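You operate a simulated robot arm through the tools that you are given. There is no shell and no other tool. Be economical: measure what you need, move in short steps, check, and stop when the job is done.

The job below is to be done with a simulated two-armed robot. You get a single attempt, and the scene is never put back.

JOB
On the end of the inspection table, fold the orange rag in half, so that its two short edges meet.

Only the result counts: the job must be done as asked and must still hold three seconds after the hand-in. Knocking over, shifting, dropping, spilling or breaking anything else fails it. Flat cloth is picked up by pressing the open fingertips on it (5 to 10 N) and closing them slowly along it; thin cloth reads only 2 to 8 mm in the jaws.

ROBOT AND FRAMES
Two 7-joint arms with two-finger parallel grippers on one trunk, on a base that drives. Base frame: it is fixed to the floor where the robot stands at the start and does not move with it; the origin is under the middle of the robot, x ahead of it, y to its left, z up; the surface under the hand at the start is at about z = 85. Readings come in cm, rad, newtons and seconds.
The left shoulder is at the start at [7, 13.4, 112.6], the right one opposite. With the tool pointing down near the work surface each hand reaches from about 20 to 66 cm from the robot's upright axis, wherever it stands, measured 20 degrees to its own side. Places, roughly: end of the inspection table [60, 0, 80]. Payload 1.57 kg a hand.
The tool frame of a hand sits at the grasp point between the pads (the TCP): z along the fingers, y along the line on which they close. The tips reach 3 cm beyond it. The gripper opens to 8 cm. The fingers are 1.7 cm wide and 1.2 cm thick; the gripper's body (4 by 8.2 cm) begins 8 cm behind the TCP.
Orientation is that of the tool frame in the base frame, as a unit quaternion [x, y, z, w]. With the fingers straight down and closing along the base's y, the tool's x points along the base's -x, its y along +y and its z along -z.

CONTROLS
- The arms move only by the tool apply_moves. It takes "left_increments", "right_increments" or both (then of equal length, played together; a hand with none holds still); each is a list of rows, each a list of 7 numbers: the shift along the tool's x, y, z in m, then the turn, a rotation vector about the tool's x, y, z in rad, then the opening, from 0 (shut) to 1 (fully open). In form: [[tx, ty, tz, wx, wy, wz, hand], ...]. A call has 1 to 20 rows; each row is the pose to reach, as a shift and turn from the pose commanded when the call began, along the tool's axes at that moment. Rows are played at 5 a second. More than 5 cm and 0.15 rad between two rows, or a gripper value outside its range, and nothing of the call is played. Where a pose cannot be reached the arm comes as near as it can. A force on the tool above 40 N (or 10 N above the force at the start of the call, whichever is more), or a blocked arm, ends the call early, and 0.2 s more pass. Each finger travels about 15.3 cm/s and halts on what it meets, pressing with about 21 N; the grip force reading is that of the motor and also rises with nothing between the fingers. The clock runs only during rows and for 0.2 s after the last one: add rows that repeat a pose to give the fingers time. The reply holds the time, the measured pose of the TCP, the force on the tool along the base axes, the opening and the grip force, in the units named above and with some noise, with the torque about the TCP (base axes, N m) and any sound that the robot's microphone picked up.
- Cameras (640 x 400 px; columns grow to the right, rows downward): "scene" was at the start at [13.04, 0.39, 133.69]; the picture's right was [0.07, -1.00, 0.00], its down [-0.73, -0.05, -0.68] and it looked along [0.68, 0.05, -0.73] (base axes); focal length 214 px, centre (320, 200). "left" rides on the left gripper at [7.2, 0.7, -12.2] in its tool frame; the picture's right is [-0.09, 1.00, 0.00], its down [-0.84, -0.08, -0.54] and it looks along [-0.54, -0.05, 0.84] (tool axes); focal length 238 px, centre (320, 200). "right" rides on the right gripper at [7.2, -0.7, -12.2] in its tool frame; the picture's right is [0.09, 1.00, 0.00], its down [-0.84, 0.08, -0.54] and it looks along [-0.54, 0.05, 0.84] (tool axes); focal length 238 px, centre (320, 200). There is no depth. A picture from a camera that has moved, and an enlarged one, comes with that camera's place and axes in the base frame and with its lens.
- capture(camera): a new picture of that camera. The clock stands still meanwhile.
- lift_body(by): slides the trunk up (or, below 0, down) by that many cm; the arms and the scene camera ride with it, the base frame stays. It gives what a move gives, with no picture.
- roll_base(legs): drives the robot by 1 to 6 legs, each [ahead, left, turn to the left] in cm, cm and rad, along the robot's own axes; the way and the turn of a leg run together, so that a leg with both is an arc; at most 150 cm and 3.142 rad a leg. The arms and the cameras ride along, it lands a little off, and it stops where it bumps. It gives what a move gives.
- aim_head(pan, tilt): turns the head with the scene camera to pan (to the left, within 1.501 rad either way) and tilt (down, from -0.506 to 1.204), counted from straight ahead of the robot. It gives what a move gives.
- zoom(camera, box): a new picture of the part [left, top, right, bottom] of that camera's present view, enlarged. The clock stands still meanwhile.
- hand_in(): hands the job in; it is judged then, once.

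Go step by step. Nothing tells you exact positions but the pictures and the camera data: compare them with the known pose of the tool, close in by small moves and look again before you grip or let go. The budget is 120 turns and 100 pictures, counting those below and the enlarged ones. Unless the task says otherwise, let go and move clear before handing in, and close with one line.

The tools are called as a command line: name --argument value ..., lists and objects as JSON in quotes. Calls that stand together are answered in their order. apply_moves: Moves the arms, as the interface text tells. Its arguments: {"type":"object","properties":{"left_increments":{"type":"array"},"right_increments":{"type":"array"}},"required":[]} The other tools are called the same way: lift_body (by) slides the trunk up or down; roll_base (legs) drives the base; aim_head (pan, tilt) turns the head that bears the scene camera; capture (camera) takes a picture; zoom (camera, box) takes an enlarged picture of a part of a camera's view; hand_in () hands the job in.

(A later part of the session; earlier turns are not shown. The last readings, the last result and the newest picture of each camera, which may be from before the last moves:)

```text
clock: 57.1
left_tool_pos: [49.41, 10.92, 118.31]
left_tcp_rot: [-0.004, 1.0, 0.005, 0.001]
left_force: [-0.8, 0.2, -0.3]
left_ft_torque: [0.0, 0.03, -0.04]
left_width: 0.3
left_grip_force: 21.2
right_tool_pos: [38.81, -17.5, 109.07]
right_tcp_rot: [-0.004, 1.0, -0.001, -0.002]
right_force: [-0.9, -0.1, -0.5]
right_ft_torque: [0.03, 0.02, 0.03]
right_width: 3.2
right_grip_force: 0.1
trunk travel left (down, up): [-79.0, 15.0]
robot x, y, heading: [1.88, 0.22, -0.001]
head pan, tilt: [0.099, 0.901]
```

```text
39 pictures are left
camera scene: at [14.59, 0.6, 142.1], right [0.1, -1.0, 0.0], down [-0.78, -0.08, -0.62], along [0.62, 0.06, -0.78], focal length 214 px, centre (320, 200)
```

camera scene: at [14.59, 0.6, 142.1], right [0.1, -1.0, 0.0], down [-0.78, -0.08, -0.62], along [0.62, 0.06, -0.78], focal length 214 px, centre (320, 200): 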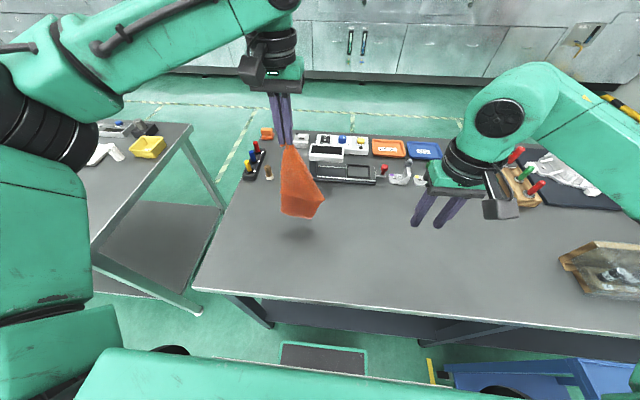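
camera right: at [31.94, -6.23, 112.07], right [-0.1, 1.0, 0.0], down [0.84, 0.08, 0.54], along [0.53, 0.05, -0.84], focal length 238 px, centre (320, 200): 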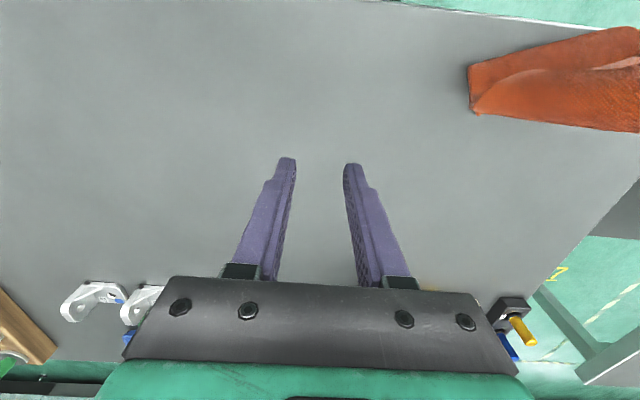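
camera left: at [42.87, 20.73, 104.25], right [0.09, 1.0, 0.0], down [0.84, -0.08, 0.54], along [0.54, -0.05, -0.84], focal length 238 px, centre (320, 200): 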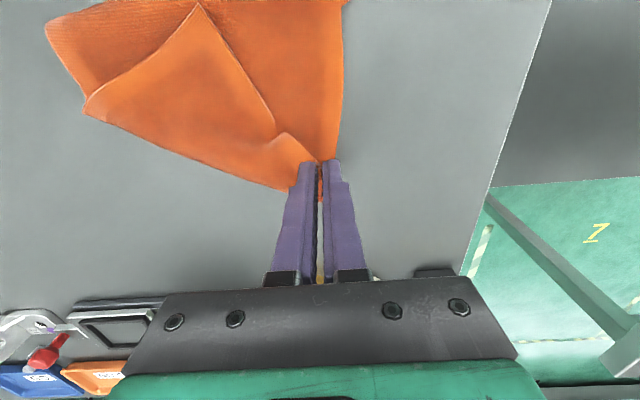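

Still free of the table. I drive a little ahead and lower until the bottom corner rests, then lay it out backward.

roll_base --legs '[[4, 0, 0]]'

lift_body --by -4

apply_moves --left_increments '[[0.01, 0.006, 0.01, 0, 0, 0, 0], [0.025, 0.013, 0.02, 0, 0, 0, 0], [0.04, 0.02, 0.03, 0, 0, 0, 0], [0.055, 0.028, 0.04, 0, 0, 0, 0], [0.07, 0.035, 0.05, 0, 0, 0, 0], [0.085, 0.043, 0.06, 0, 0, 0, 0], [0.1, 0.05, 0.07, 0, 0, 0, 0], [0.1, 0.05, 0.07, 0, 0, 0, 0]]'

zoom --camera "scene" --box '[200, 120, 360, 280]'

```text
clock: 58.0
left_tool_pos: [52.57, 11.07, 118.53]
left_tcp_rot: [-0.004, 1.0, 0.004, 0.005]
left_force: [-0.6, -0.1, 0.5]
left_ft_torque: [-0.02, -0.05, 0.02]
left_width: 0.33
left_grip_force: 20.7
right_tool_pos: [42.07, -17.49, 109.24]
right_tcp_rot: [-0.003, 1.0, -0.002, 0.001]
right_force: [-0.8, -0.1, 0.5]
right_ft_torque: [-0.01, -0.05, -0.01]
right_width: 3.21
right_grip_force: 0.0
trunk travel left (down, up): [-79.0, 15.0]
robot x, y, heading: [6.1, 0.15, 0.001]
head pan, tilt: [0.099, 0.901]
```

```text
clock: 58.8
left_tool_pos: [53.4, 11.03, 114.19]
left_tcp_rot: [-0.004, 1.0, 0.004, 0.001]
left_force: [-0.3, 0.1, -0.7]
left_ft_torque: [0.0, 0.01, 0.01]
left_width: 0.33
left_grip_force: 20.9
right_tool_pos: [42.67, -17.5, 104.96]
right_tcp_rot: [-0.004, 1.0, -0.002, -0.003]
right_force: [-0.5, -0.2, 0.2]
right_ft_torque: [0.02, 0.01, 0.02]
right_width: 3.22
right_grip_force: 0.1
trunk travel left (down, up): [-75.0, 19.0]
robot x, y, heading: [5.94, -0.22, -0.004]
head pan, tilt: [0.099, 0.901]
```

```text
clock: 60.6
left_tool_pos: [43.36, 16.0, 107.22]
left_tcp_rot: [-0.003, 1.0, 0.005, 0.001]
left_force: [0.2, -0.4, -0.2]
left_ft_torque: [0.02, 0.05, 0.0]
left_width: 0.31
left_grip_force: 21.0
right_tool_pos: [42.71, -17.45, 104.97]
right_tcp_rot: [-0.004, 1.0, -0.001, -0.002]
right_force: [0.3, 0.6, 0.6]
right_ft_torque: [-0.01, 0.02, -0.02]
right_width: 3.19
right_grip_force: 0.1
trunk travel left (down, up): [-75.0, 19.0]
robot x, y, heading: [5.91, 0.11, 0.001]
head pan, tilt: [0.099, 0.901]
```

```text
2.50 times, centred on (280, 200) of scene
camera zoom: at [18.56, 0.59, 138.1], right [0.1, -0.99, 0.0], down [-0.78, -0.08, -0.62], along [0.62, 0.06, -0.78], focal length 536 px, centre (420, 200)
```

zoom: 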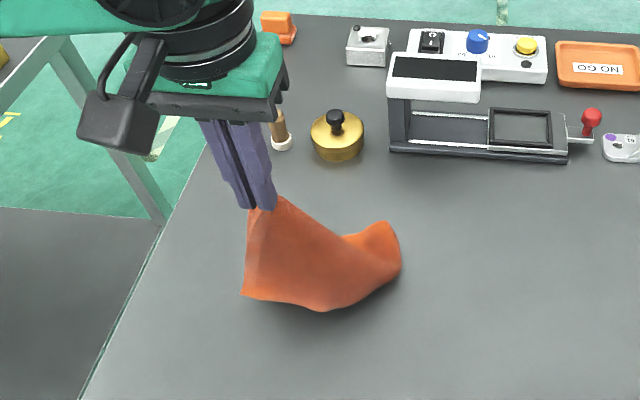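

The far corner is lying properly. I continue laying: back with the base, down with the trunk, and then down with the arm.

roll_base --legs '[[-6, 0, 0]]'

lift_body --by -5

zoom --camera "scene" --box '[200, 120, 360, 280]'

```text
clock: 61.6
left_tool_pos: [37.84, 16.01, 107.18]
left_tcp_rot: [-0.004, 1.0, 0.005, 0.0]
left_force: [0.3, -0.3, 0.3]
left_ft_torque: [0.01, 0.03, -0.04]
left_width: 0.32
left_grip_force: 21.0
right_tool_pos: [36.96, -17.62, 104.75]
right_tcp_rot: [-0.003, 1.0, -0.002, -0.004]
right_force: [0.1, -0.2, 0.3]
right_ft_torque: [0.03, 0.0, 0.0]
right_width: 3.24
right_grip_force: 0.1
trunk travel left (down, up): [-75.0, 19.0]
robot x, y, heading: [-0.12, 0.2, -0.002]
head pan, tilt: [0.099, 0.901]
```

```text
clock: 62.5
left_tool_pos: [37.29, 16.11, 102.23]
left_tcp_rot: [-0.005, 1.0, 0.005, 0.002]
left_force: [0.5, 0.5, -0.2]
left_ft_torque: [-0.02, -0.03, 0.03]
left_width: 0.33
left_grip_force: 21.1
right_tool_pos: [36.65, -17.57, 100.0]
right_tcp_rot: [-0.003, 1.0, -0.001, -0.001]
right_force: [-0.2, 0.2, -0.4]
right_ft_torque: [-0.01, 0.0, -0.01]
right_width: 3.19
right_grip_force: 0.1
trunk travel left (down, up): [-70.0, 24.0]
robot x, y, heading: [0.01, -0.07, -0.0]
head pan, tilt: [0.099, 0.901]
```

```text
2.50 times, centred on (280, 200) of scene
camera zoom: at [12.55, 0.61, 133.1], right [0.1, -1.0, 0.0], down [-0.78, -0.08, -0.62], along [0.62, 0.06, -0.78], focal length 536 px, centre (420, 200)
```

zoom: 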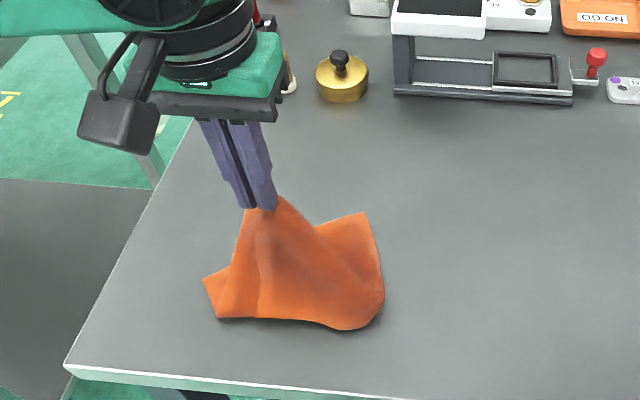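

zoom --camera "scene" --box '[245, 190, 305, 260]'

capture --camera "left"

```text
5.71 times, centred on (275, 225) of scene
camera zoom: at [12.55, 0.61, 133.1], right [0.1, -1.0, 0.0], down [-0.78, -0.08, -0.62], along [0.62, 0.06, -0.78], focal length 1226 px, centre (577, 57)
```

zoom: 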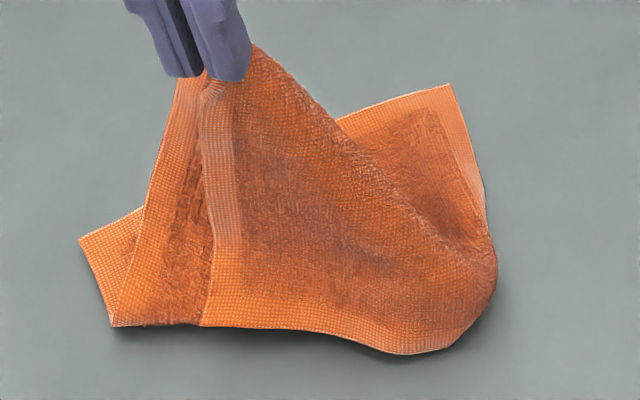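

```text
35 pictures are left
camera left: at [30.05, 16.58, 114.52], right [0.08, 1.0, 0.01], down [0.84, -0.08, 0.54], along [0.54, -0.04, -0.84], focal length 238 px, centre (320, 200)
```

left: 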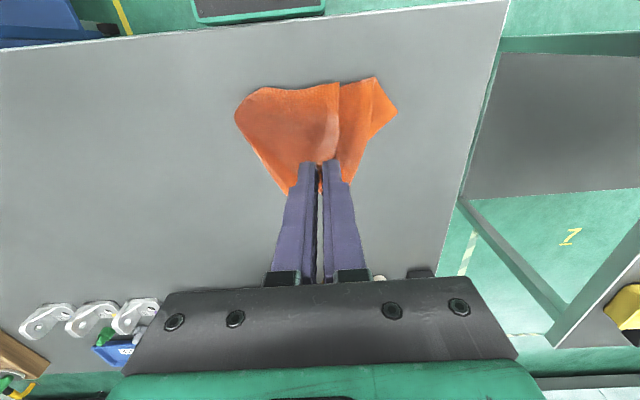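

The near-right corner now touches the table at the very front, about (34.4,18.7). I raise the left corner until the short edge just hangs, back off a little, and look.

apply_moves --left_increments '[[0, 0, -0.02, 0, 0, 0, 0], [0, 0, -0.04, 0, 0, 0, 0], [0, 0, -0.055, 0, 0, 0, 0], [0, 0, -0.055, 0, 0, 0, 0]]'

roll_base --legs '[[-5, 0, 0]]'

zoom --camera "scene" --box '[210, 150, 330, 270]'

```text
clock: 63.5
left_tool_pos: [37.29, 16.1, 107.84]
left_tcp_rot: [-0.005, 1.0, 0.004, 0.002]
left_force: [0.2, -0.2, 0.2]
left_ft_torque: [-0.02, -0.01, -0.01]
left_width: 0.29
left_grip_force: 21.2
right_tool_pos: [36.71, -17.63, 100.02]
right_tcp_rot: [-0.002, 1.0, -0.002, -0.002]
right_force: [0.0, -0.7, 0.8]
right_ft_torque: [0.02, 0.0, -0.01]
right_width: 3.22
right_grip_force: 0.1
trunk travel left (down, up): [-70.0, 24.0]
robot x, y, heading: [0.36, -0.31, -0.003]
head pan, tilt: [0.099, 0.901]
```

```text
clock: 64.4
left_tool_pos: [32.79, 16.06, 107.67]
left_tcp_rot: [-0.004, 1.0, 0.005, 0.001]
left_force: [-0.8, -0.4, 0.2]
left_ft_torque: [0.0, 0.03, -0.02]
left_width: 0.32
left_grip_force: 21.3
right_tool_pos: [32.08, -17.53, 99.8]
right_tcp_rot: [-0.003, 1.0, -0.001, -0.004]
right_force: [-0.1, -0.5, 0.1]
right_ft_torque: [0.0, 0.01, 0.01]
right_width: 3.22
right_grip_force: 0.1
trunk travel left (down, up): [-70.0, 24.0]
robot x, y, heading: [-4.96, 0.02, -0.001]
head pan, tilt: [0.099, 0.901]
```

```text
3.33 times, centred on (270, 210) of scene
camera zoom: at [8.08, 0.61, 133.05], right [0.1, -0.99, 0.0], down [-0.78, -0.08, -0.62], along [0.62, 0.06, -0.79], focal length 715 px, centre (487, 167)
```

zoom: 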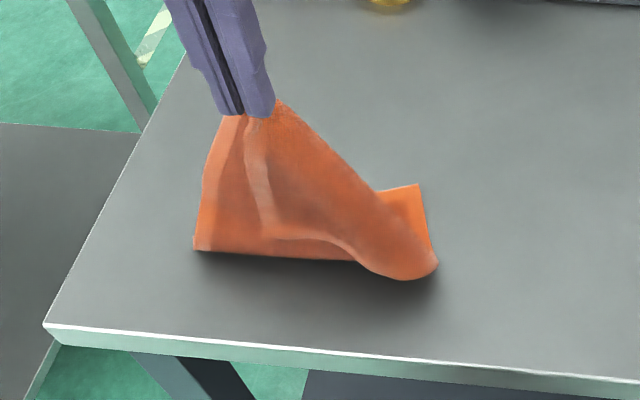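

The bundle keeps following. I'll hang it fully again, set its far corner down further out, and lay it down faster so it isn't dragged; then I can take two neighbouring corners on bare table.

lift_body --by 17

roll_base --legs '[[11, 0, 0]]'

apply_moves --left_increments '[[-0.015, -0.01, 0, 0, 0, 0, 0], [-0.035, -0.02, 0, 0, 0, 0, 0], [-0.055, -0.03, 0, 0, 0, 0, 0], [-0.075, -0.04, 0, 0, 0, 0, 0], [-0.09, -0.045, 0, 0, 0, 0, 0], [-0.09, -0.045, 0, 0, 0, 0, 0], [-0.09, -0.045, 0, 0, 0, 0, 0]]'

zoom --camera "scene" --box '[200, 110, 360, 270]'

```text
clock: 66.3
left_tool_pos: [32.4, 15.97, 124.79]
left_tcp_rot: [-0.004, 1.0, 0.005, 0.002]
left_force: [0.5, -0.3, 0.2]
left_ft_torque: [-0.02, -0.02, -0.04]
left_width: 0.32
left_grip_force: 21.2
right_tool_pos: [31.76, -17.67, 116.88]
right_tcp_rot: [-0.004, 1.0, -0.002, -0.002]
right_force: [-0.1, -0.5, 0.2]
right_ft_torque: [0.02, -0.02, -0.02]
right_width: 3.18
right_grip_force: 0.1
trunk travel left (down, up): [-87.0, 7.0]
robot x, y, heading: [-4.91, -0.0, -0.004]
head pan, tilt: [0.099, 0.901]
```

```text
clock: 67.5
left_tool_pos: [43.03, 15.91, 125.06]
left_tcp_rot: [-0.004, 1.0, 0.004, 0.004]
left_force: [-0.7, 0.4, -0.9]
left_ft_torque: [-0.03, -0.04, -0.01]
left_width: 0.31
left_grip_force: 21.1
right_tool_pos: [42.24, -17.47, 117.27]
right_tcp_rot: [-0.003, 1.0, -0.002, 0.0]
right_force: [-0.8, 0.4, 1.4]
right_ft_torque: [0.02, 0.01, 0.01]
right_width: 3.19
right_grip_force: 0.0
trunk travel left (down, up): [-87.0, 7.0]
robot x, y, heading: [5.7, 0.19, -0.001]
head pan, tilt: [0.099, 0.901]
```

```text
clock: 69.1
left_tool_pos: [52.33, 11.65, 124.72]
left_tcp_rot: [-0.004, 1.0, 0.005, 0.001]
left_force: [0.5, -1.1, 0.2]
left_ft_torque: [-0.02, 0.01, 0.0]
left_width: 0.27
left_grip_force: 21.2
right_tool_pos: [42.71, -17.43, 117.02]
right_tcp_rot: [-0.003, 1.0, -0.002, -0.002]
right_force: [-0.5, 0.0, 0.2]
right_ft_torque: [0.02, -0.01, 0.0]
right_width: 3.21
right_grip_force: 0.0
trunk travel left (down, up): [-87.0, 7.0]
robot x, y, heading: [5.71, -0.3, -0.004]
head pan, tilt: [0.099, 0.901]
```

```text
2.50 times, centred on (280, 190) of scene
camera zoom: at [18.51, 0.61, 150.1], right [0.1, -1.0, 0.0], down [-0.78, -0.08, -0.62], along [0.62, 0.06, -0.78], focal length 536 px, centre (420, 225)
```

zoom: 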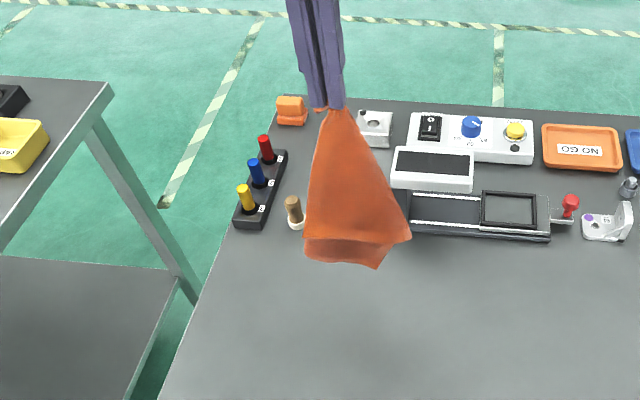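

Hanging free. I lower the trunk until the bottom corner touches, then lay the rag back with the arm.

lift_body --by -7

apply_moves --left_increments '[[0.01, 0.005, 0.02, 0, 0, 0, 0], [0.02, 0.01, 0.045, 0, 0, 0, 0], [0.035, 0.015, 0.07, 0, 0, 0, 0], [0.055, 0.025, 0.1, 0, 0, 0, 0], [0.075, 0.035, 0.13, 0, 0, 0, 0], [0.095, 0.045, 0.155, 0, 0, 0, 0], [0.115, 0.055, 0.175, 0, 0, 0, 0], [0.125, 0.06, 0.19, 0, 0, 0, 0], [0.125, 0.06, 0.19, 0, 0, 0, 0]]'

capture --camera "left"

zoom --camera "scene" --box '[200, 110, 360, 270]'

```text
clock: 70.2
left_tool_pos: [52.45, 11.56, 117.84]
left_tcp_rot: [-0.004, 1.0, 0.004, 0.002]
left_force: [0.5, 0.3, 0.5]
left_ft_torque: [-0.04, 0.02, -0.02]
left_width: 0.31
left_grip_force: 20.9
right_tool_pos: [42.67, -17.41, 109.93]
right_tcp_rot: [-0.003, 1.0, -0.002, -0.002]
right_force: [0.2, 1.2, -0.5]
right_ft_torque: [-0.01, -0.01, -0.01]
right_width: 3.21
right_grip_force: 0.1
trunk travel left (down, up): [-80.0, 14.0]
robot x, y, heading: [5.52, 0.07, 0.003]
head pan, tilt: [0.099, 0.901]
```

```text
clock: 72.2
left_tool_pos: [39.8, 17.59, 98.88]
left_tcp_rot: [-0.004, 1.0, 0.005, 0.002]
left_force: [-0.6, -0.1, 0.1]
left_ft_torque: [0.01, -0.03, 0.03]
left_width: 0.31
left_grip_force: 20.6
right_tool_pos: [42.62, -17.59, 109.96]
right_tcp_rot: [-0.003, 1.0, -0.001, -0.001]
right_force: [-1.3, 0.0, 0.4]
right_ft_torque: [0.0, 0.0, -0.01]
right_width: 3.21
right_grip_force: 0.0
trunk travel left (down, up): [-80.0, 14.0]
robot x, y, heading: [5.61, 0.17, -0.003]
head pan, tilt: [0.099, 0.901]
```

```text
32 pictures are left
camera left: at [32.56, 18.1, 111.04], right [0.08, 1.0, 0.01], down [0.84, -0.08, 0.54], along [0.54, -0.04, -0.84], focal length 238 px, centre (320, 200)
```

left: 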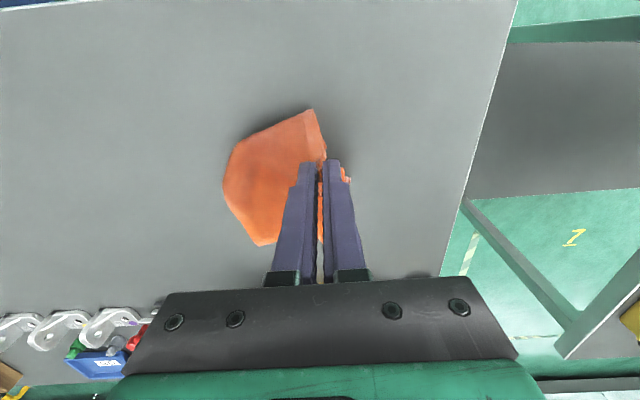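

```text
2.50 times, centred on (280, 190) of scene
camera zoom: at [18.52, 0.49, 143.1], right [0.1, -1.0, 0.0], down [-0.78, -0.08, -0.62], along [0.62, 0.06, -0.78], focal length 536 px, centre (420, 225)
```

zoom: 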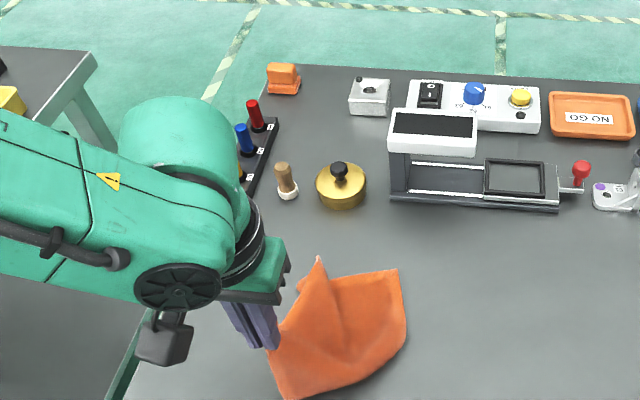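

The near-right corner now lies exposed on the bare table at about (38,17), under the left hand. I move the left corner aside to the left and lower the trunk, keeping that corner free for the right hand.

apply_moves --left_increments '[[-0.005, 0.02, 0, 0, 0, 0, 0], [-0.012, 0.045, 0.005, 0, 0, 0, 0], [-0.018, 0.07, 0.01, 0, 0, 0, 0], [-0.024, 0.095, 0.015, 0, 0, 0, 0], [-0.03, 0.115, 0.015, 0, 0, 0, 0], [-0.03, 0.115, 0.015, 0, 0, 0, 0]]'

lift_body --by -7

capture --camera "scene"

capture --camera "left"

```text
clock: 73.6
left_tool_pos: [42.82, 29.18, 97.44]
left_tcp_rot: [-0.005, 1.0, 0.004, 0.001]
left_force: [0.5, 0.1, -0.5]
left_ft_torque: [0.02, 0.01, 0.02]
left_width: 0.3
left_grip_force: 21.0
right_tool_pos: [42.68, -17.56, 109.82]
right_tcp_rot: [-0.002, 1.0, -0.002, -0.003]
right_force: [-0.7, -0.4, 0.8]
right_ft_torque: [0.02, 0.0, 0.0]
right_width: 3.17
right_grip_force: 0.0
trunk travel left (down, up): [-80.0, 14.0]
robot x, y, heading: [5.92, -0.25, -0.005]
head pan, tilt: [0.099, 0.901]
```

```text
clock: 74.7
left_tool_pos: [42.74, 29.13, 90.52]
left_tcp_rot: [-0.005, 1.0, 0.004, 0.002]
left_force: [0.5, 0.9, 1.5]
left_ft_torque: [-0.02, -0.01, 0.03]
left_width: 0.33
left_grip_force: 21.1
right_tool_pos: [42.54, -17.54, 103.03]
right_tcp_rot: [-0.002, 1.0, -0.002, -0.001]
right_force: [-0.9, 0.6, 0.6]
right_ft_torque: [0.01, 0.01, -0.02]
right_width: 3.2
right_grip_force: 0.0
trunk travel left (down, up): [-73.0, 21.0]
robot x, y, heading: [6.01, 0.03, -0.002]
head pan, tilt: [0.099, 0.901]
```

```text
30 pictures are left
camera scene: at [18.5, 0.61, 136.1], right [0.1, -1.0, 0.0], down [-0.78, -0.08, -0.62], along [0.62, 0.06, -0.78], focal length 214 px, centre (320, 200)
```

scene: 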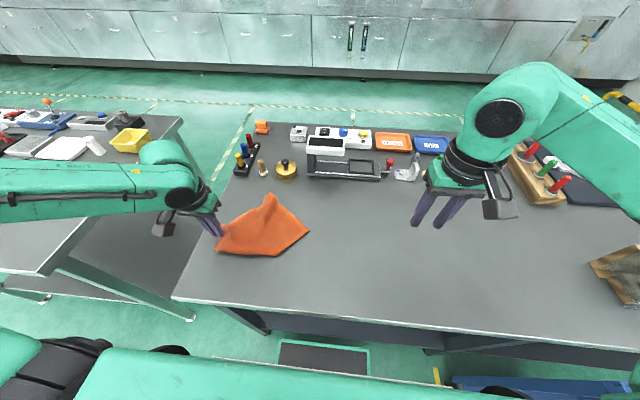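

```text
29 pictures are left
camera left: at [35.51, 29.74, 102.67], right [0.08, 1.0, 0.01], down [0.84, -0.08, 0.54], along [0.54, -0.04, -0.84], focal length 238 px, centre (320, 200)
```

left: 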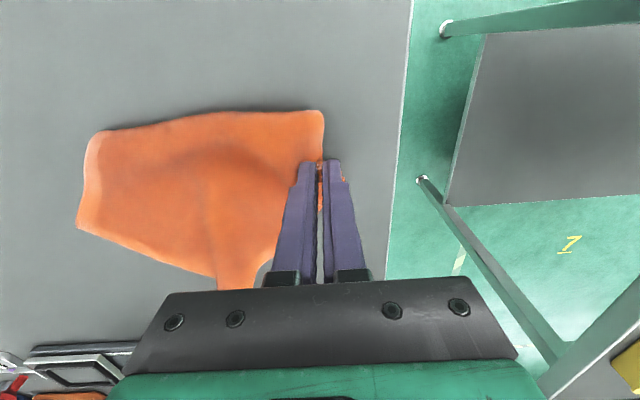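

Excellent, the rag has nearly opened out flat. A closer look to identify the corners.

zoom --camera "scene" --box '[200, 185, 320, 265]'

```text
5.00 times, centred on (260, 225) of scene
camera zoom: at [18.5, 0.61, 136.1], right [0.1, -1.0, 0.0], down [-0.78, -0.08, -0.62], along [0.62, 0.06, -0.78], focal length 1072 px, centre (620, 75)
```

zoom: 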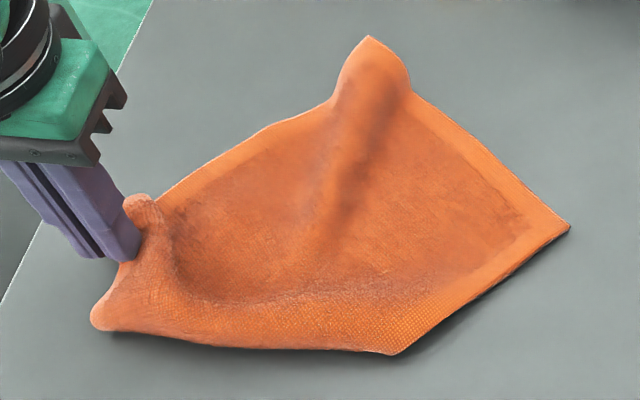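

The rag's far corners, A≈(47.9,6.2) and C≈(58.9,19.8), are free on bare table; they form one short edge (17.5 cm apart). I release the left hand and bring both hands, yawed 39°, above that edge.

apply_moves --left_increments '[[0, 0, 0.01, 0, 0, 0, 0.15], [0, 0, 0.01, 0, 0, 0, 0.4], [0, 0, -0.02, 0, 0, 0, 0.4], [0, 0, -0.055, 0, 0, 0, 0.4], [-0.03, -0.02, -0.055, 0, 0, 0.136, 0.4], [-0.06, -0.045, -0.055, 0, 0, 0.272, 0.4], [-0.09, -0.065, -0.055, 0, 0, 0.408, 0.4], [-0.12, -0.09, -0.055, 0, 0, 0.544, 0.4], [-0.143, -0.106, -0.055, 0, 0, 0.68, 0.4], [-0.143, -0.106, -0.055, 0, 0, 0.68, 0.4]]' --right_increments '[[0, 0, 0, 0, 0, 0, 0.4], [0, 0, 0, 0, 0, 0, 0.4], [-0.01, 0.04, 0.01, 0, 0, 0, 0.4], [-0.02, 0.08, 0.02, 0, 0, 0, 0.4], [-0.03, 0.12, 0.03, 0, 0, 0.136, 0.4], [-0.04, 0.16, 0.04, 0, 0, 0.272, 0.4], [-0.05, 0.2, 0.05, 0, 0, 0.408, 0.4], [-0.058, 0.235, 0.06, 0, 0, 0.544, 0.4], [-0.063, 0.258, 0.07, 0, 0, 0.68, 0.4], [-0.063, 0.258, 0.07, 0, 0, 0.68, 0.4]]'

capture --camera "left"

capture --camera "right"

```text
clock: 76.9
left_tool_pos: [57.21, 18.73, 96.06]
left_tcp_rot: [0.33, 0.944, 0.004, 0.0]
left_force: [-0.1, -0.5, 0.3]
left_ft_torque: [0.01, -0.01, 0.02]
left_width: 3.2
left_grip_force: 0.0
right_tool_pos: [48.65, 8.27, 96.0]
right_tcp_rot: [0.331, 0.944, -0.002, -0.001]
right_force: [-0.5, 0.7, -0.1]
right_ft_torque: [0.02, -0.02, -0.03]
right_width: 3.2
right_grip_force: 0.1
trunk travel left (down, up): [-73.0, 21.0]
robot x, y, heading: [5.66, -0.22, -0.002]
head pan, tilt: [0.099, 0.901]
```

```text
27 pictures are left
camera left: at [51.89, 23.66, 108.24], right [0.69, 0.72, 0.01], down [0.6, -0.59, 0.54], along [0.39, -0.37, -0.84], focal length 238 px, centre (320, 200)
```

left: 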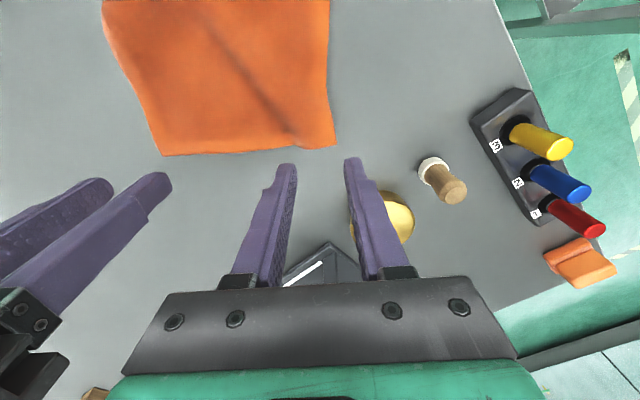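

```text
26 pictures are left
camera right: at [42.75, 12.25, 108.24], right [0.55, 0.83, 0.0], down [0.7, -0.46, 0.54], along [0.45, -0.3, -0.84], focal length 238 px, centre (320, 200)
```

right: 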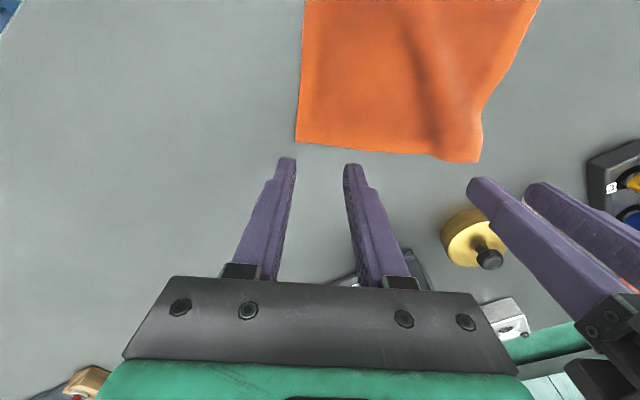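

Both hands line up with the free short edge. I adjust by a few millimetres and descend.

apply_moves --left_increments '[[-0.0066, -0.003, 0.025, 0, 0, 0, 0.4], [-0.0066, -0.003, 0.05, 0, 0, 0, 0.4], [-0.0066, -0.003, 0.065, 0, 0, 0, 0.4], [-0.0066, -0.003, 0.072, 0, 0, 0, 0.4], [-0.0066, -0.003, 0.0765, 0, 0, 0, 0.4], [-0.0066, -0.003, 0.0765, 0, 0, 0, 0.4]]' --right_increments '[[-0.004, 0, 0.025, 0, 0, 0, 0.4], [-0.004, 0, 0.05, 0, 0, 0, 0.4], [-0.004, 0, 0.065, 0, 0, 0, 0.4], [-0.004, 0, 0.072, 0, 0, 0, 0.4], [-0.004, 0, 0.0765, 0, 0, 0, 0.4], [-0.004, 0, 0.0765, 0, 0, 0, 0.4]]'

capture --camera "left"

capture --camera "right"

```text
clock: 78.3
left_tool_pos: [56.87, 18.5, 88.73]
left_tcp_rot: [0.329, 0.944, 0.004, 0.001]
left_force: [0.2, 0.5, -0.2]
left_ft_torque: [0.0, -0.02, 0.0]
left_width: 3.19
left_grip_force: 0.1
left hand out of reach, approached as far as the arm can: row 3, 4, 5, 6
right_tool_pos: [49.0, 8.07, 88.32]
right_tcp_rot: [0.331, 0.944, -0.001, -0.001]
right_force: [0.9, -1.2, 7.0]
right_ft_torque: [0.06, -0.05, -0.04]
right_width: 3.18
right_grip_force: 0.1
trunk travel left (down, up): [-73.0, 21.0]
robot x, y, heading: [5.87, -0.19, 0.001]
head pan, tilt: [0.099, 0.901]
```

```text
25 pictures are left
camera left: at [51.59, 23.39, 100.93], right [0.69, 0.72, 0.01], down [0.6, -0.59, 0.54], along [0.4, -0.37, -0.84], focal length 238 px, centre (320, 200)
```

left: 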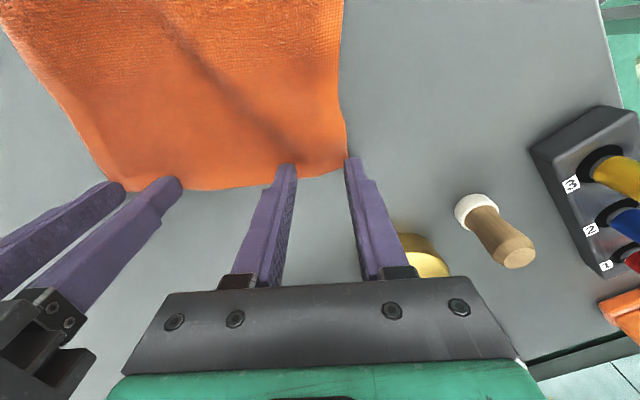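

```text
24 pictures are left
camera right: at [43.13, 11.96, 100.57], right [0.55, 0.84, 0.0], down [0.7, -0.46, 0.54], along [0.45, -0.3, -0.84], focal length 238 px, centre (320, 200)
```

right: 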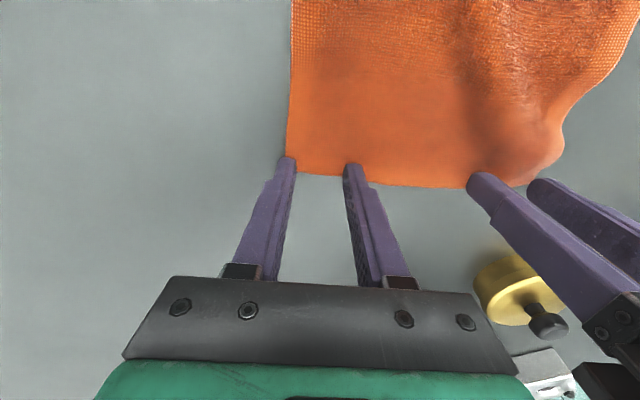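

The left arm is at its limit just short of contact. I lift slightly and drive ahead 3 cm before going down again.

apply_moves --left_increments '[[0, 0, -0.01, 0, 0, 0, 0.4], [0, 0, -0.02, 0, 0, 0, 0.4], [0, 0, -0.02, 0, 0, 0, 0.4]]' --right_increments '[[0, 0, -0.01, 0, 0, 0, 0.4], [0, 0, -0.02, 0, 0, 0, 0.4], [0, 0, -0.02, 0, 0, 0, 0.4]]'

roll_base --legs '[[2.5, 0, 0]]'

```text
clock: 79.1
left_tool_pos: [56.99, 18.41, 90.61]
left_tcp_rot: [0.33, 0.944, 0.004, -0.001]
left_force: [0.5, 0.4, 0.7]
left_ft_torque: [0.01, -0.01, 0.0]
left_width: 3.19
left_grip_force: 0.1
right_tool_pos: [49.04, 7.98, 90.27]
right_tcp_rot: [0.33, 0.944, -0.001, -0.001]
right_force: [0.0, -0.7, 0.3]
right_ft_torque: [-0.03, -0.03, -0.03]
right_width: 3.22
right_grip_force: 0.1
trunk travel left (down, up): [-73.0, 21.0]
robot x, y, heading: [5.87, 0.41, 0.001]
head pan, tilt: [0.099, 0.901]
```

```text
clock: 79.9
left_tool_pos: [59.03, 18.43, 90.85]
left_tcp_rot: [0.33, 0.944, 0.005, 0.001]
left_force: [-1.0, -0.5, -0.5]
left_ft_torque: [-0.01, -0.03, 0.04]
left_width: 3.19
left_grip_force: 0.0
right_tool_pos: [51.16, 8.11, 90.31]
right_tcp_rot: [0.33, 0.944, -0.001, 0.0]
right_force: [0.2, -0.6, 0.5]
right_ft_torque: [0.0, -0.01, 0.02]
right_width: 3.21
right_grip_force: 0.0
trunk travel left (down, up): [-73.0, 21.0]
robot x, y, heading: [8.44, -0.03, -0.003]
head pan, tilt: [0.099, 0.901]
```

apply_moves --left_increments '[[0.0147, -0.0168, 0.0, 0, 0, 0, 0.4], [0.0147, -0.0168, 0.01, 0, 0, 0, 0.4], [0.0147, -0.0168, 0.018, 0, 0, 0, 0.4], [0.0147, -0.0168, 0.022, 0, 0, 0, 0.4], [0.0147, -0.0168, 0.022, 0, 0, 0, 0.4]]' --right_increments '[[0.018, -0.015, 0.0, 0, 0, 0, 0.4], [0.018, -0.015, 0.01, 0, 0, 0, 0.4], [0.018, -0.015, 0.016, 0, 0, 0, 0.4], [0.018, -0.015, 0.0195, 0, 0, 0, 0.4], [0.018, -0.015, 0.0195, 0, 0, 0, 0.4]]'

capture --camera "left"

```text
clock: 81.1
left_tool_pos: [57.0, 18.06, 88.36]
left_tcp_rot: [0.329, 0.944, 0.005, -0.001]
left_force: [0.0, 0.1, -0.2]
left_ft_torque: [0.01, 0.01, 0.0]
left_width: 3.21
left_grip_force: 0.0
right_tool_pos: [49.13, 8.15, 88.39]
right_tcp_rot: [0.331, 0.944, -0.002, -0.002]
right_force: [-1.4, -0.9, 4.5]
right_ft_torque: [0.04, 0.02, 0.04]
right_width: 3.17
right_grip_force: 0.1
trunk travel left (down, up): [-73.0, 21.0]
robot x, y, heading: [8.38, -0.09, -0.001]
head pan, tilt: [0.099, 0.901]
```

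```text
23 pictures are left
camera left: at [51.86, 23.0, 100.72], right [0.69, 0.72, 0.01], down [0.61, -0.59, 0.54], along [0.39, -0.37, -0.84], focal length 238 px, centre (320, 200)
```

left: 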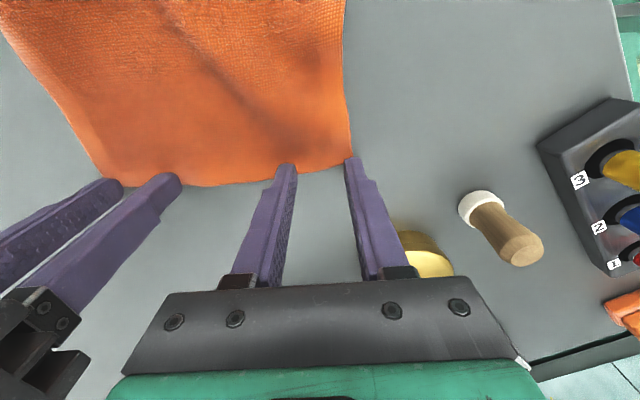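

apply_moves --left_increments '[[0.005, -0.007, -0.004, 0, 0, 0, 0.4], [0.005, -0.007, 0.0, 0, 0, 0, 0.4], [0.005, -0.007, 0.001, 0, 0, 0, 0.4], [0.005, -0.007, 0.001, 0, 0, 0, 0.4]]'

```text
clock: 82.1
left_tool_pos: [56.32, 17.84, 88.52]
left_tcp_rot: [0.33, 0.944, 0.005, 0.001]
left_force: [-1.2, 0.5, 1.9]
left_ft_torque: [-0.02, 0.03, 0.0]
left_width: 3.2
left_grip_force: 0.0
right_tool_pos: [49.19, 8.11, 88.35]
right_tcp_rot: [0.331, 0.944, -0.002, 0.0]
right_force: [0.4, 1.8, 2.8]
right_ft_torque: [0.07, -0.02, -0.01]
right_width: 3.19
right_grip_force: 0.0
trunk travel left (down, up): [-73.0, 21.0]
robot x, y, heading: [8.16, 0.19, 0.0]
head pan, tilt: [0.099, 0.901]
```

Contact on both. I press 1–2 mm more and close slowly.

apply_moves --left_increments '[[0, 0, 0.002, 0, 0, 0, 0.4], [0, 0, 0.002, 0, 0, 0, 0.36], [0, 0, 0.002, 0, 0, 0, 0.32], [0, 0, 0.002, 0, 0, 0, 0.28], [0, 0, 0.002, 0, 0, 0, 0.24], [0, 0, 0.002, 0, 0, 0, 0.2], [0, 0, 0.002, 0, 0, 0, 0.16], [0, 0, 0.002, 0, 0, 0, 0.12], [0, 0, 0.002, 0, 0, 0, 0.08], [0, 0, 0.002, 0, 0, 0, 0.04], [0, 0, 0.002, 0, 0, 0, 0], [0, 0, 0.002, 0, 0, 0, 0], [0, 0, 0.002, 0, 0, 0, 0]]' --right_increments '[[0, 0, 0.0015, 0, 0, 0, 0.4], [0, 0, 0.0015, 0, 0, 0, 0.36], [0, 0, 0.0015, 0, 0, 0, 0.32], [0, 0, 0.0015, 0, 0, 0, 0.28], [0, 0, 0.0015, 0, 0, 0, 0.24], [0, 0, 0.0015, 0, 0, 0, 0.2], [0, 0, 0.0015, 0, 0, 0, 0.16], [0, 0, 0.0015, 0, 0, 0, 0.12], [0, 0, 0.0015, 0, 0, 0, 0.08], [0, 0, 0.0015, 0, 0, 0, 0.04], [0, 0, 0.0015, 0, 0, 0, 0], [0, 0, 0.0015, 0, 0, 0, 0], [0, 0, 0.0015, 0, 0, 0, 0]]'

capture --camera "right"

```text
clock: 84.9
left_tool_pos: [56.18, 17.76, 88.34]
left_tcp_rot: [0.33, 0.944, 0.005, 0.001]
left_force: [-12.3, -15.6, 10.3]
left_ft_torque: [-0.55, 0.37, 0.05]
left_width: 0.44
left_grip_force: 20.4
right_tool_pos: [49.01, 8.13, 88.21]
right_tcp_rot: [0.33, 0.944, 0.001, 0.0]
right_force: [10.6, 13.5, 6.4]
right_ft_torque: [0.47, -0.31, -0.04]
right_width: 0.39
right_grip_force: 20.8
trunk travel left (down, up): [-73.0, 21.0]
robot x, y, heading: [8.33, -0.3, -0.004]
head pan, tilt: [0.099, 0.901]
```

```text
22 pictures are left
camera right: at [43.06, 11.9, 100.57], right [0.55, 0.84, 0.0], down [0.7, -0.46, 0.54], along [0.45, -0.3, -0.84], focal length 238 px, centre (320, 200)
```

right: 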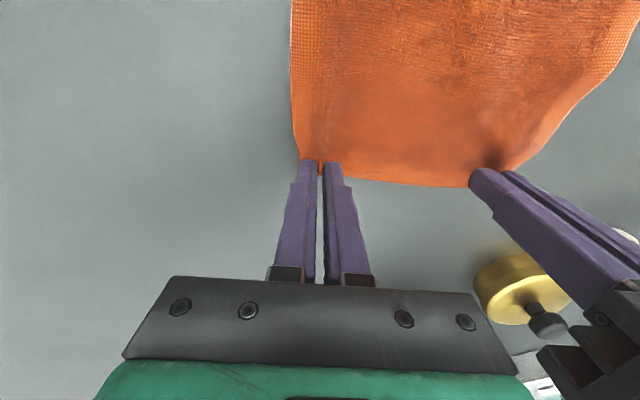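

Both corners of the short edge are held. I relax the tension between the hands, lift, and then raise the trunk so the rag hangs free and unrolls.

apply_moves --left_increments '[[0.0, -0.003, -0.005, 0, 0, 0, 0], [0.005, -0.004, -0.02, 0, 0, 0, 0], [0.01, -0.004, -0.035, 0, 0, 0, 0], [0.02, -0.004, -0.05, 0, 0, 0, 0], [0.03, -0.004, -0.065, 0, 0, 0, 0], [0.04, -0.004, -0.08, 0, 0, 0, 0], [0.04, -0.004, -0.08, 0, 0, 0, 0]]' --right_increments '[[0.0, 0.003, -0.005, 0, 0, 0, 0], [0.005, 0.004, -0.02, 0, 0, 0, 0], [0.01, 0.004, -0.035, 0, 0, 0, 0], [0.02, 0.004, -0.05, 0, 0, 0, 0], [0.03, 0.004, -0.065, 0, 0, 0, 0], [0.04, 0.004, -0.08, 0, 0, 0, 0], [0.04, 0.004, -0.08, 0, 0, 0, 0]]'

lift_body --by 20

capture --camera "scene"

```text
clock: 86.5
left_tool_pos: [53.02, 20.04, 96.11]
left_tcp_rot: [0.328, 0.945, 0.004, 0.0]
left_force: [-2.9, -3.9, -0.1]
left_ft_torque: [-0.13, 0.1, 0.02]
left_width: 0.39
left_grip_force: 20.9
right_tool_pos: [46.69, 10.53, 96.08]
right_tcp_rot: [0.337, 0.942, -0.002, -0.002]
right_force: [2.4, 3.3, -0.1]
right_ft_torque: [0.14, -0.05, 0.0]
right_width: 0.38
right_grip_force: 20.9
trunk travel left (down, up): [-73.0, 21.0]
robot x, y, heading: [8.02, -0.11, 0.003]
head pan, tilt: [0.099, 0.901]
```

```text
clock: 88.7
left_tool_pos: [53.0, 20.1, 116.07]
left_tcp_rot: [0.328, 0.945, 0.004, 0.0]
left_force: [-3.3, -4.0, 0.5]
left_ft_torque: [-0.14, 0.08, 0.01]
left_width: 0.37
left_grip_force: 21.0
right_tool_pos: [46.47, 10.61, 116.19]
right_tcp_rot: [0.333, 0.943, -0.002, -0.002]
right_force: [2.1, 3.1, -0.3]
right_ft_torque: [0.12, -0.08, 0.0]
right_width: 0.35
right_grip_force: 21.0
trunk travel left (down, up): [-93.0, 1.0]
robot x, y, heading: [8.41, -0.29, -0.004]
head pan, tilt: [0.099, 0.901]
```

```text
21 pictures are left
camera scene: at [21.0, 0.62, 156.1], right [0.1, -1.0, 0.0], down [-0.78, -0.08, -0.62], along [0.62, 0.06, -0.78], focal length 214 px, centre (320, 200)
```

scene: 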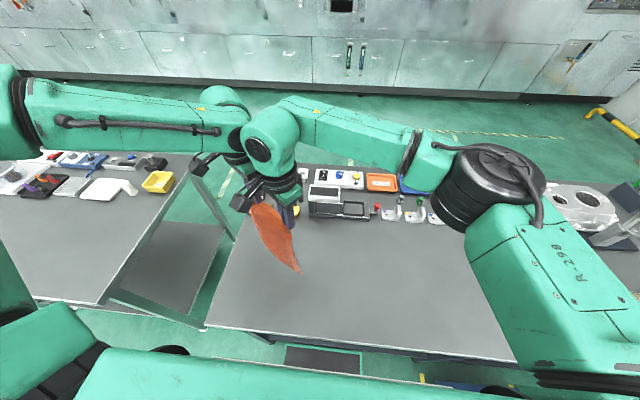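

The rag hangs free from both hands. I back the base 8 cm, then turn the held edge square to the base axes.

roll_base --legs '[[-8, 0, 0]]'

apply_moves --left_increments '[[0.0045, -0.0018, 0, 0, 0, -0.097, 0], [0.009, -0.0035, 0, 0, 0, -0.194, 0], [0.0135, -0.0053, 0, 0, 0, -0.291, 0], [0.018, -0.007, 0, 0, 0, -0.388, 0], [0.0225, -0.009, 0, 0, 0, -0.485, 0], [0.027, -0.0106, 0, 0, 0, -0.582, 0], [0.0316, -0.0124, 0, 0, 0, -0.68, 0], [0.0316, -0.0124, 0, 0, 0, -0.68, 0]]' --right_increments '[[-0.0046, 0.0017, 0, 0, 0, -0.097, 0], [-0.0093, 0.0033, 0, 0, 0, -0.194, 0], [-0.0139, 0.005, 0, 0, 0, -0.291, 0], [-0.0185, 0.0067, 0, 0, 0, -0.388, 0], [-0.023, 0.0084, 0, 0, 0, -0.485, 0], [-0.0278, 0.01, 0, 0, 0, -0.582, 0], [-0.0324, 0.0117, 0, 0, 0, -0.68, 0], [-0.0324, 0.0117, 0, 0, 0, -0.68, 0]]'

capture --camera "scene"

```text
clock: 89.7
left_tool_pos: [45.9, 20.09, 115.74]
left_tcp_rot: [0.327, 0.945, 0.002, -0.004]
left_force: [-0.7, -4.1, -0.4]
left_ft_torque: [-0.13, 0.16, 0.0]
left_width: 0.34
left_grip_force: 20.9
right_tool_pos: [39.28, 10.62, 115.91]
right_tcp_rot: [0.334, 0.942, -0.003, -0.004]
right_force: [2.8, 4.7, -0.6]
right_ft_torque: [0.13, -0.04, -0.02]
right_width: 0.35
right_grip_force: 21.0
trunk travel left (down, up): [-93.0, 1.0]
robot x, y, heading: [0.57, -0.38, -0.005]
head pan, tilt: [0.099, 0.901]
```

```text
clock: 91.5
left_tool_pos: [41.88, 21.05, 116.07]
left_tcp_rot: [-0.008, 1.0, 0.003, 0.001]
left_force: [-0.1, -4.5, -0.5]
left_ft_torque: [-0.16, -0.01, -0.06]
left_width: 0.37
left_grip_force: 20.5
right_tool_pos: [41.86, 9.51, 116.18]
right_tcp_rot: [-0.001, 1.0, -0.001, -0.001]
right_force: [0.4, 4.7, -0.4]
right_ft_torque: [0.15, -0.01, -0.05]
right_width: 0.33
right_grip_force: 20.9
trunk travel left (down, up): [-93.0, 1.0]
robot x, y, heading: [0.56, -0.15, -0.005]
head pan, tilt: [0.099, 0.901]
```

```text
20 pictures are left
camera scene: at [13.07, 0.63, 156.1], right [0.1, -1.0, 0.0], down [-0.78, -0.08, -0.62], along [0.62, 0.06, -0.78], focal length 214 px, centre (320, 200)
```

scene: 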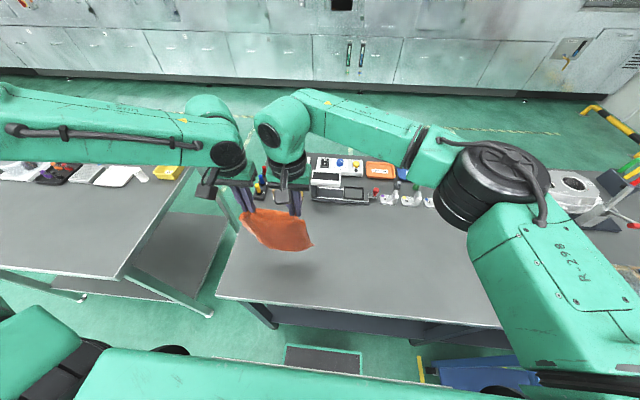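

Square now. I extend both hands forward 8 cm and check the hanging edge.

apply_moves --left_increments '[[-0.015, 0, 0, 0, 0, 0, 0], [-0.03, 0, 0, 0, 0, 0, 0], [-0.045, 0, 0, 0, 0, 0, 0], [-0.06, 0, 0, 0, 0, 0, 0], [-0.075, 0, 0, 0, 0, 0, 0], [-0.085, 0, 0, 0, 0, 0, 0], [-0.085, 0, 0, 0, 0, 0, 0], [-0.085, 0, 0, 0, 0, 0, 0], [-0.085, 0, 0, 0, 0, 0, 0]]' --right_increments '[[-0.015, 0, 0, 0, 0, 0, 0], [-0.03, 0, 0, 0, 0, 0, 0], [-0.045, 0, 0, 0, 0, 0, 0], [-0.06, 0, 0, 0, 0, 0, 0], [-0.075, 0, 0, 0, 0, 0, 0], [-0.085, 0, 0, 0, 0, 0, 0], [-0.085, 0, 0, 0, 0, 0, 0], [-0.085, 0, 0, 0, 0, 0, 0], [-0.085, 0, 0, 0, 0, 0, 0]]'

zoom --camera "scene" --box '[220, 160, 340, 260]'

```text
clock: 93.5
left_tool_pos: [50.3, 21.14, 116.08]
left_tcp_rot: [-0.006, 1.0, 0.005, 0.001]
left_force: [-0.7, -9.5, -0.4]
left_ft_torque: [-0.31, 0.01, -0.02]
left_width: 0.36
left_grip_force: 20.7
right_tool_pos: [50.2, 9.46, 116.24]
right_tcp_rot: [0.0, 1.0, -0.001, -0.002]
right_force: [0.0, 8.6, 0.0]
right_ft_torque: [0.27, -0.01, -0.05]
right_width: 0.37
right_grip_force: 21.4
trunk travel left (down, up): [-93.0, 1.0]
robot x, y, heading: [0.58, -0.05, 0.001]
head pan, tilt: [0.099, 0.901]
```

```text
4.00 times, centred on (280, 210) of scene
camera zoom: at [13.08, 0.63, 156.1], right [0.1, -1.0, 0.0], down [-0.78, -0.08, -0.62], along [0.62, 0.06, -0.78], focal length 858 px, centre (480, 160)
```

zoom: 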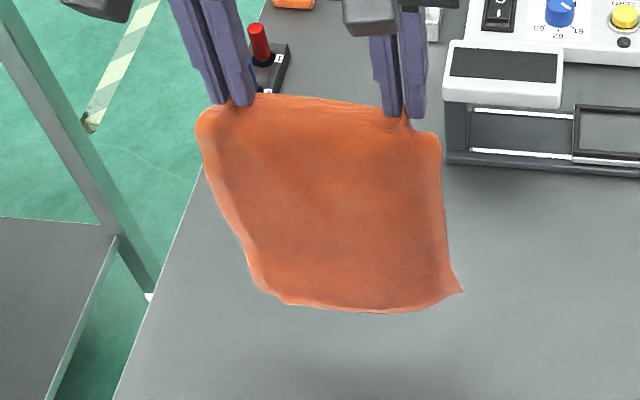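

The rag now hangs flat from its short edge. I lower until the bottom edge touches and begin laying the lower half back toward me.

lift_body --by -3.5

apply_moves --left_increments '[[0.015, -0.002, 0.002, 0, 0, 0, 0], [0.03, -0.002, 0.005, 0, 0, 0, 0], [0.045, -0.002, 0.01, 0, 0, 0, 0], [0.06, -0.002, 0.015, 0, 0, 0, 0], [0.07, -0.002, 0.02, 0, 0, 0, 0], [0.07, -0.002, 0.02, 0, 0, 0, 0]]' --right_increments '[[0.015, 0.002, 0.002, 0, 0, 0, 0], [0.03, 0.002, 0.005, 0, 0, 0, 0], [0.045, 0.002, 0.01, 0, 0, 0, 0], [0.06, 0.002, 0.015, 0, 0, 0, 0], [0.07, 0.002, 0.02, 0, 0, 0, 0], [0.07, 0.002, 0.02, 0, 0, 0, 0]]'

zoom --camera "scene" --box '[200, 140, 360, 300]'

```text
clock: 94.3
left_tool_pos: [50.35, 21.13, 112.64]
left_tcp_rot: [-0.007, 1.0, 0.003, 0.001]
left_force: [0.1, -8.8, 0.1]
left_ft_torque: [-0.29, 0.01, -0.01]
left_width: 0.38
left_grip_force: 21.2
right_tool_pos: [50.45, 9.38, 112.77]
right_tcp_rot: [0.0, 1.0, -0.001, -0.001]
right_force: [0.1, 9.5, -0.7]
right_ft_torque: [0.3, -0.02, -0.01]
right_width: 0.38
right_grip_force: 20.9
trunk travel left (down, up): [-89.5, 4.5]
robot x, y, heading: [0.05, 0.2, -0.003]
head pan, tilt: [0.099, 0.901]
```

```text
clock: 95.7
left_tool_pos: [43.42, 20.85, 110.71]
left_tcp_rot: [-0.007, 1.0, 0.004, 0.001]
left_force: [-0.1, -3.2, -0.1]
left_ft_torque: [-0.06, 0.01, -0.03]
left_width: 0.39
left_grip_force: 20.7
right_tool_pos: [43.25, 9.48, 110.72]
right_tcp_rot: [0.0, 1.0, -0.002, -0.002]
right_force: [-0.3, 3.0, 0.1]
right_ft_torque: [0.13, -0.04, -0.02]
right_width: 0.39
right_grip_force: 21.0
trunk travel left (down, up): [-89.5, 4.5]
robot x, y, heading: [0.58, -0.11, -0.0]
head pan, tilt: [0.099, 0.901]
```

```text
2.50 times, centred on (280, 220) of scene
camera zoom: at [13.07, 0.61, 152.6], right [0.1, -1.0, 0.0], down [-0.78, -0.08, -0.62], along [0.62, 0.06, -0.78], focal length 536 px, centre (420, 150)
```

zoom: 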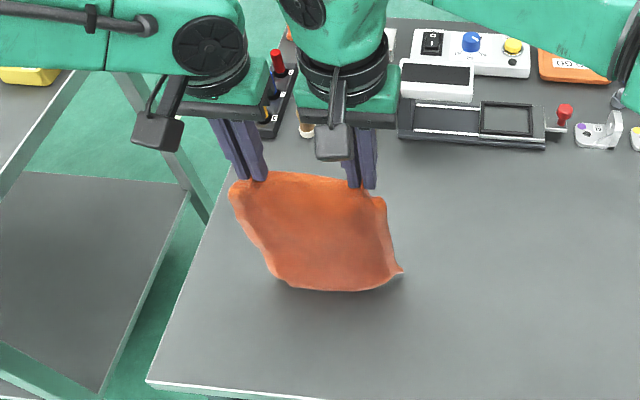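

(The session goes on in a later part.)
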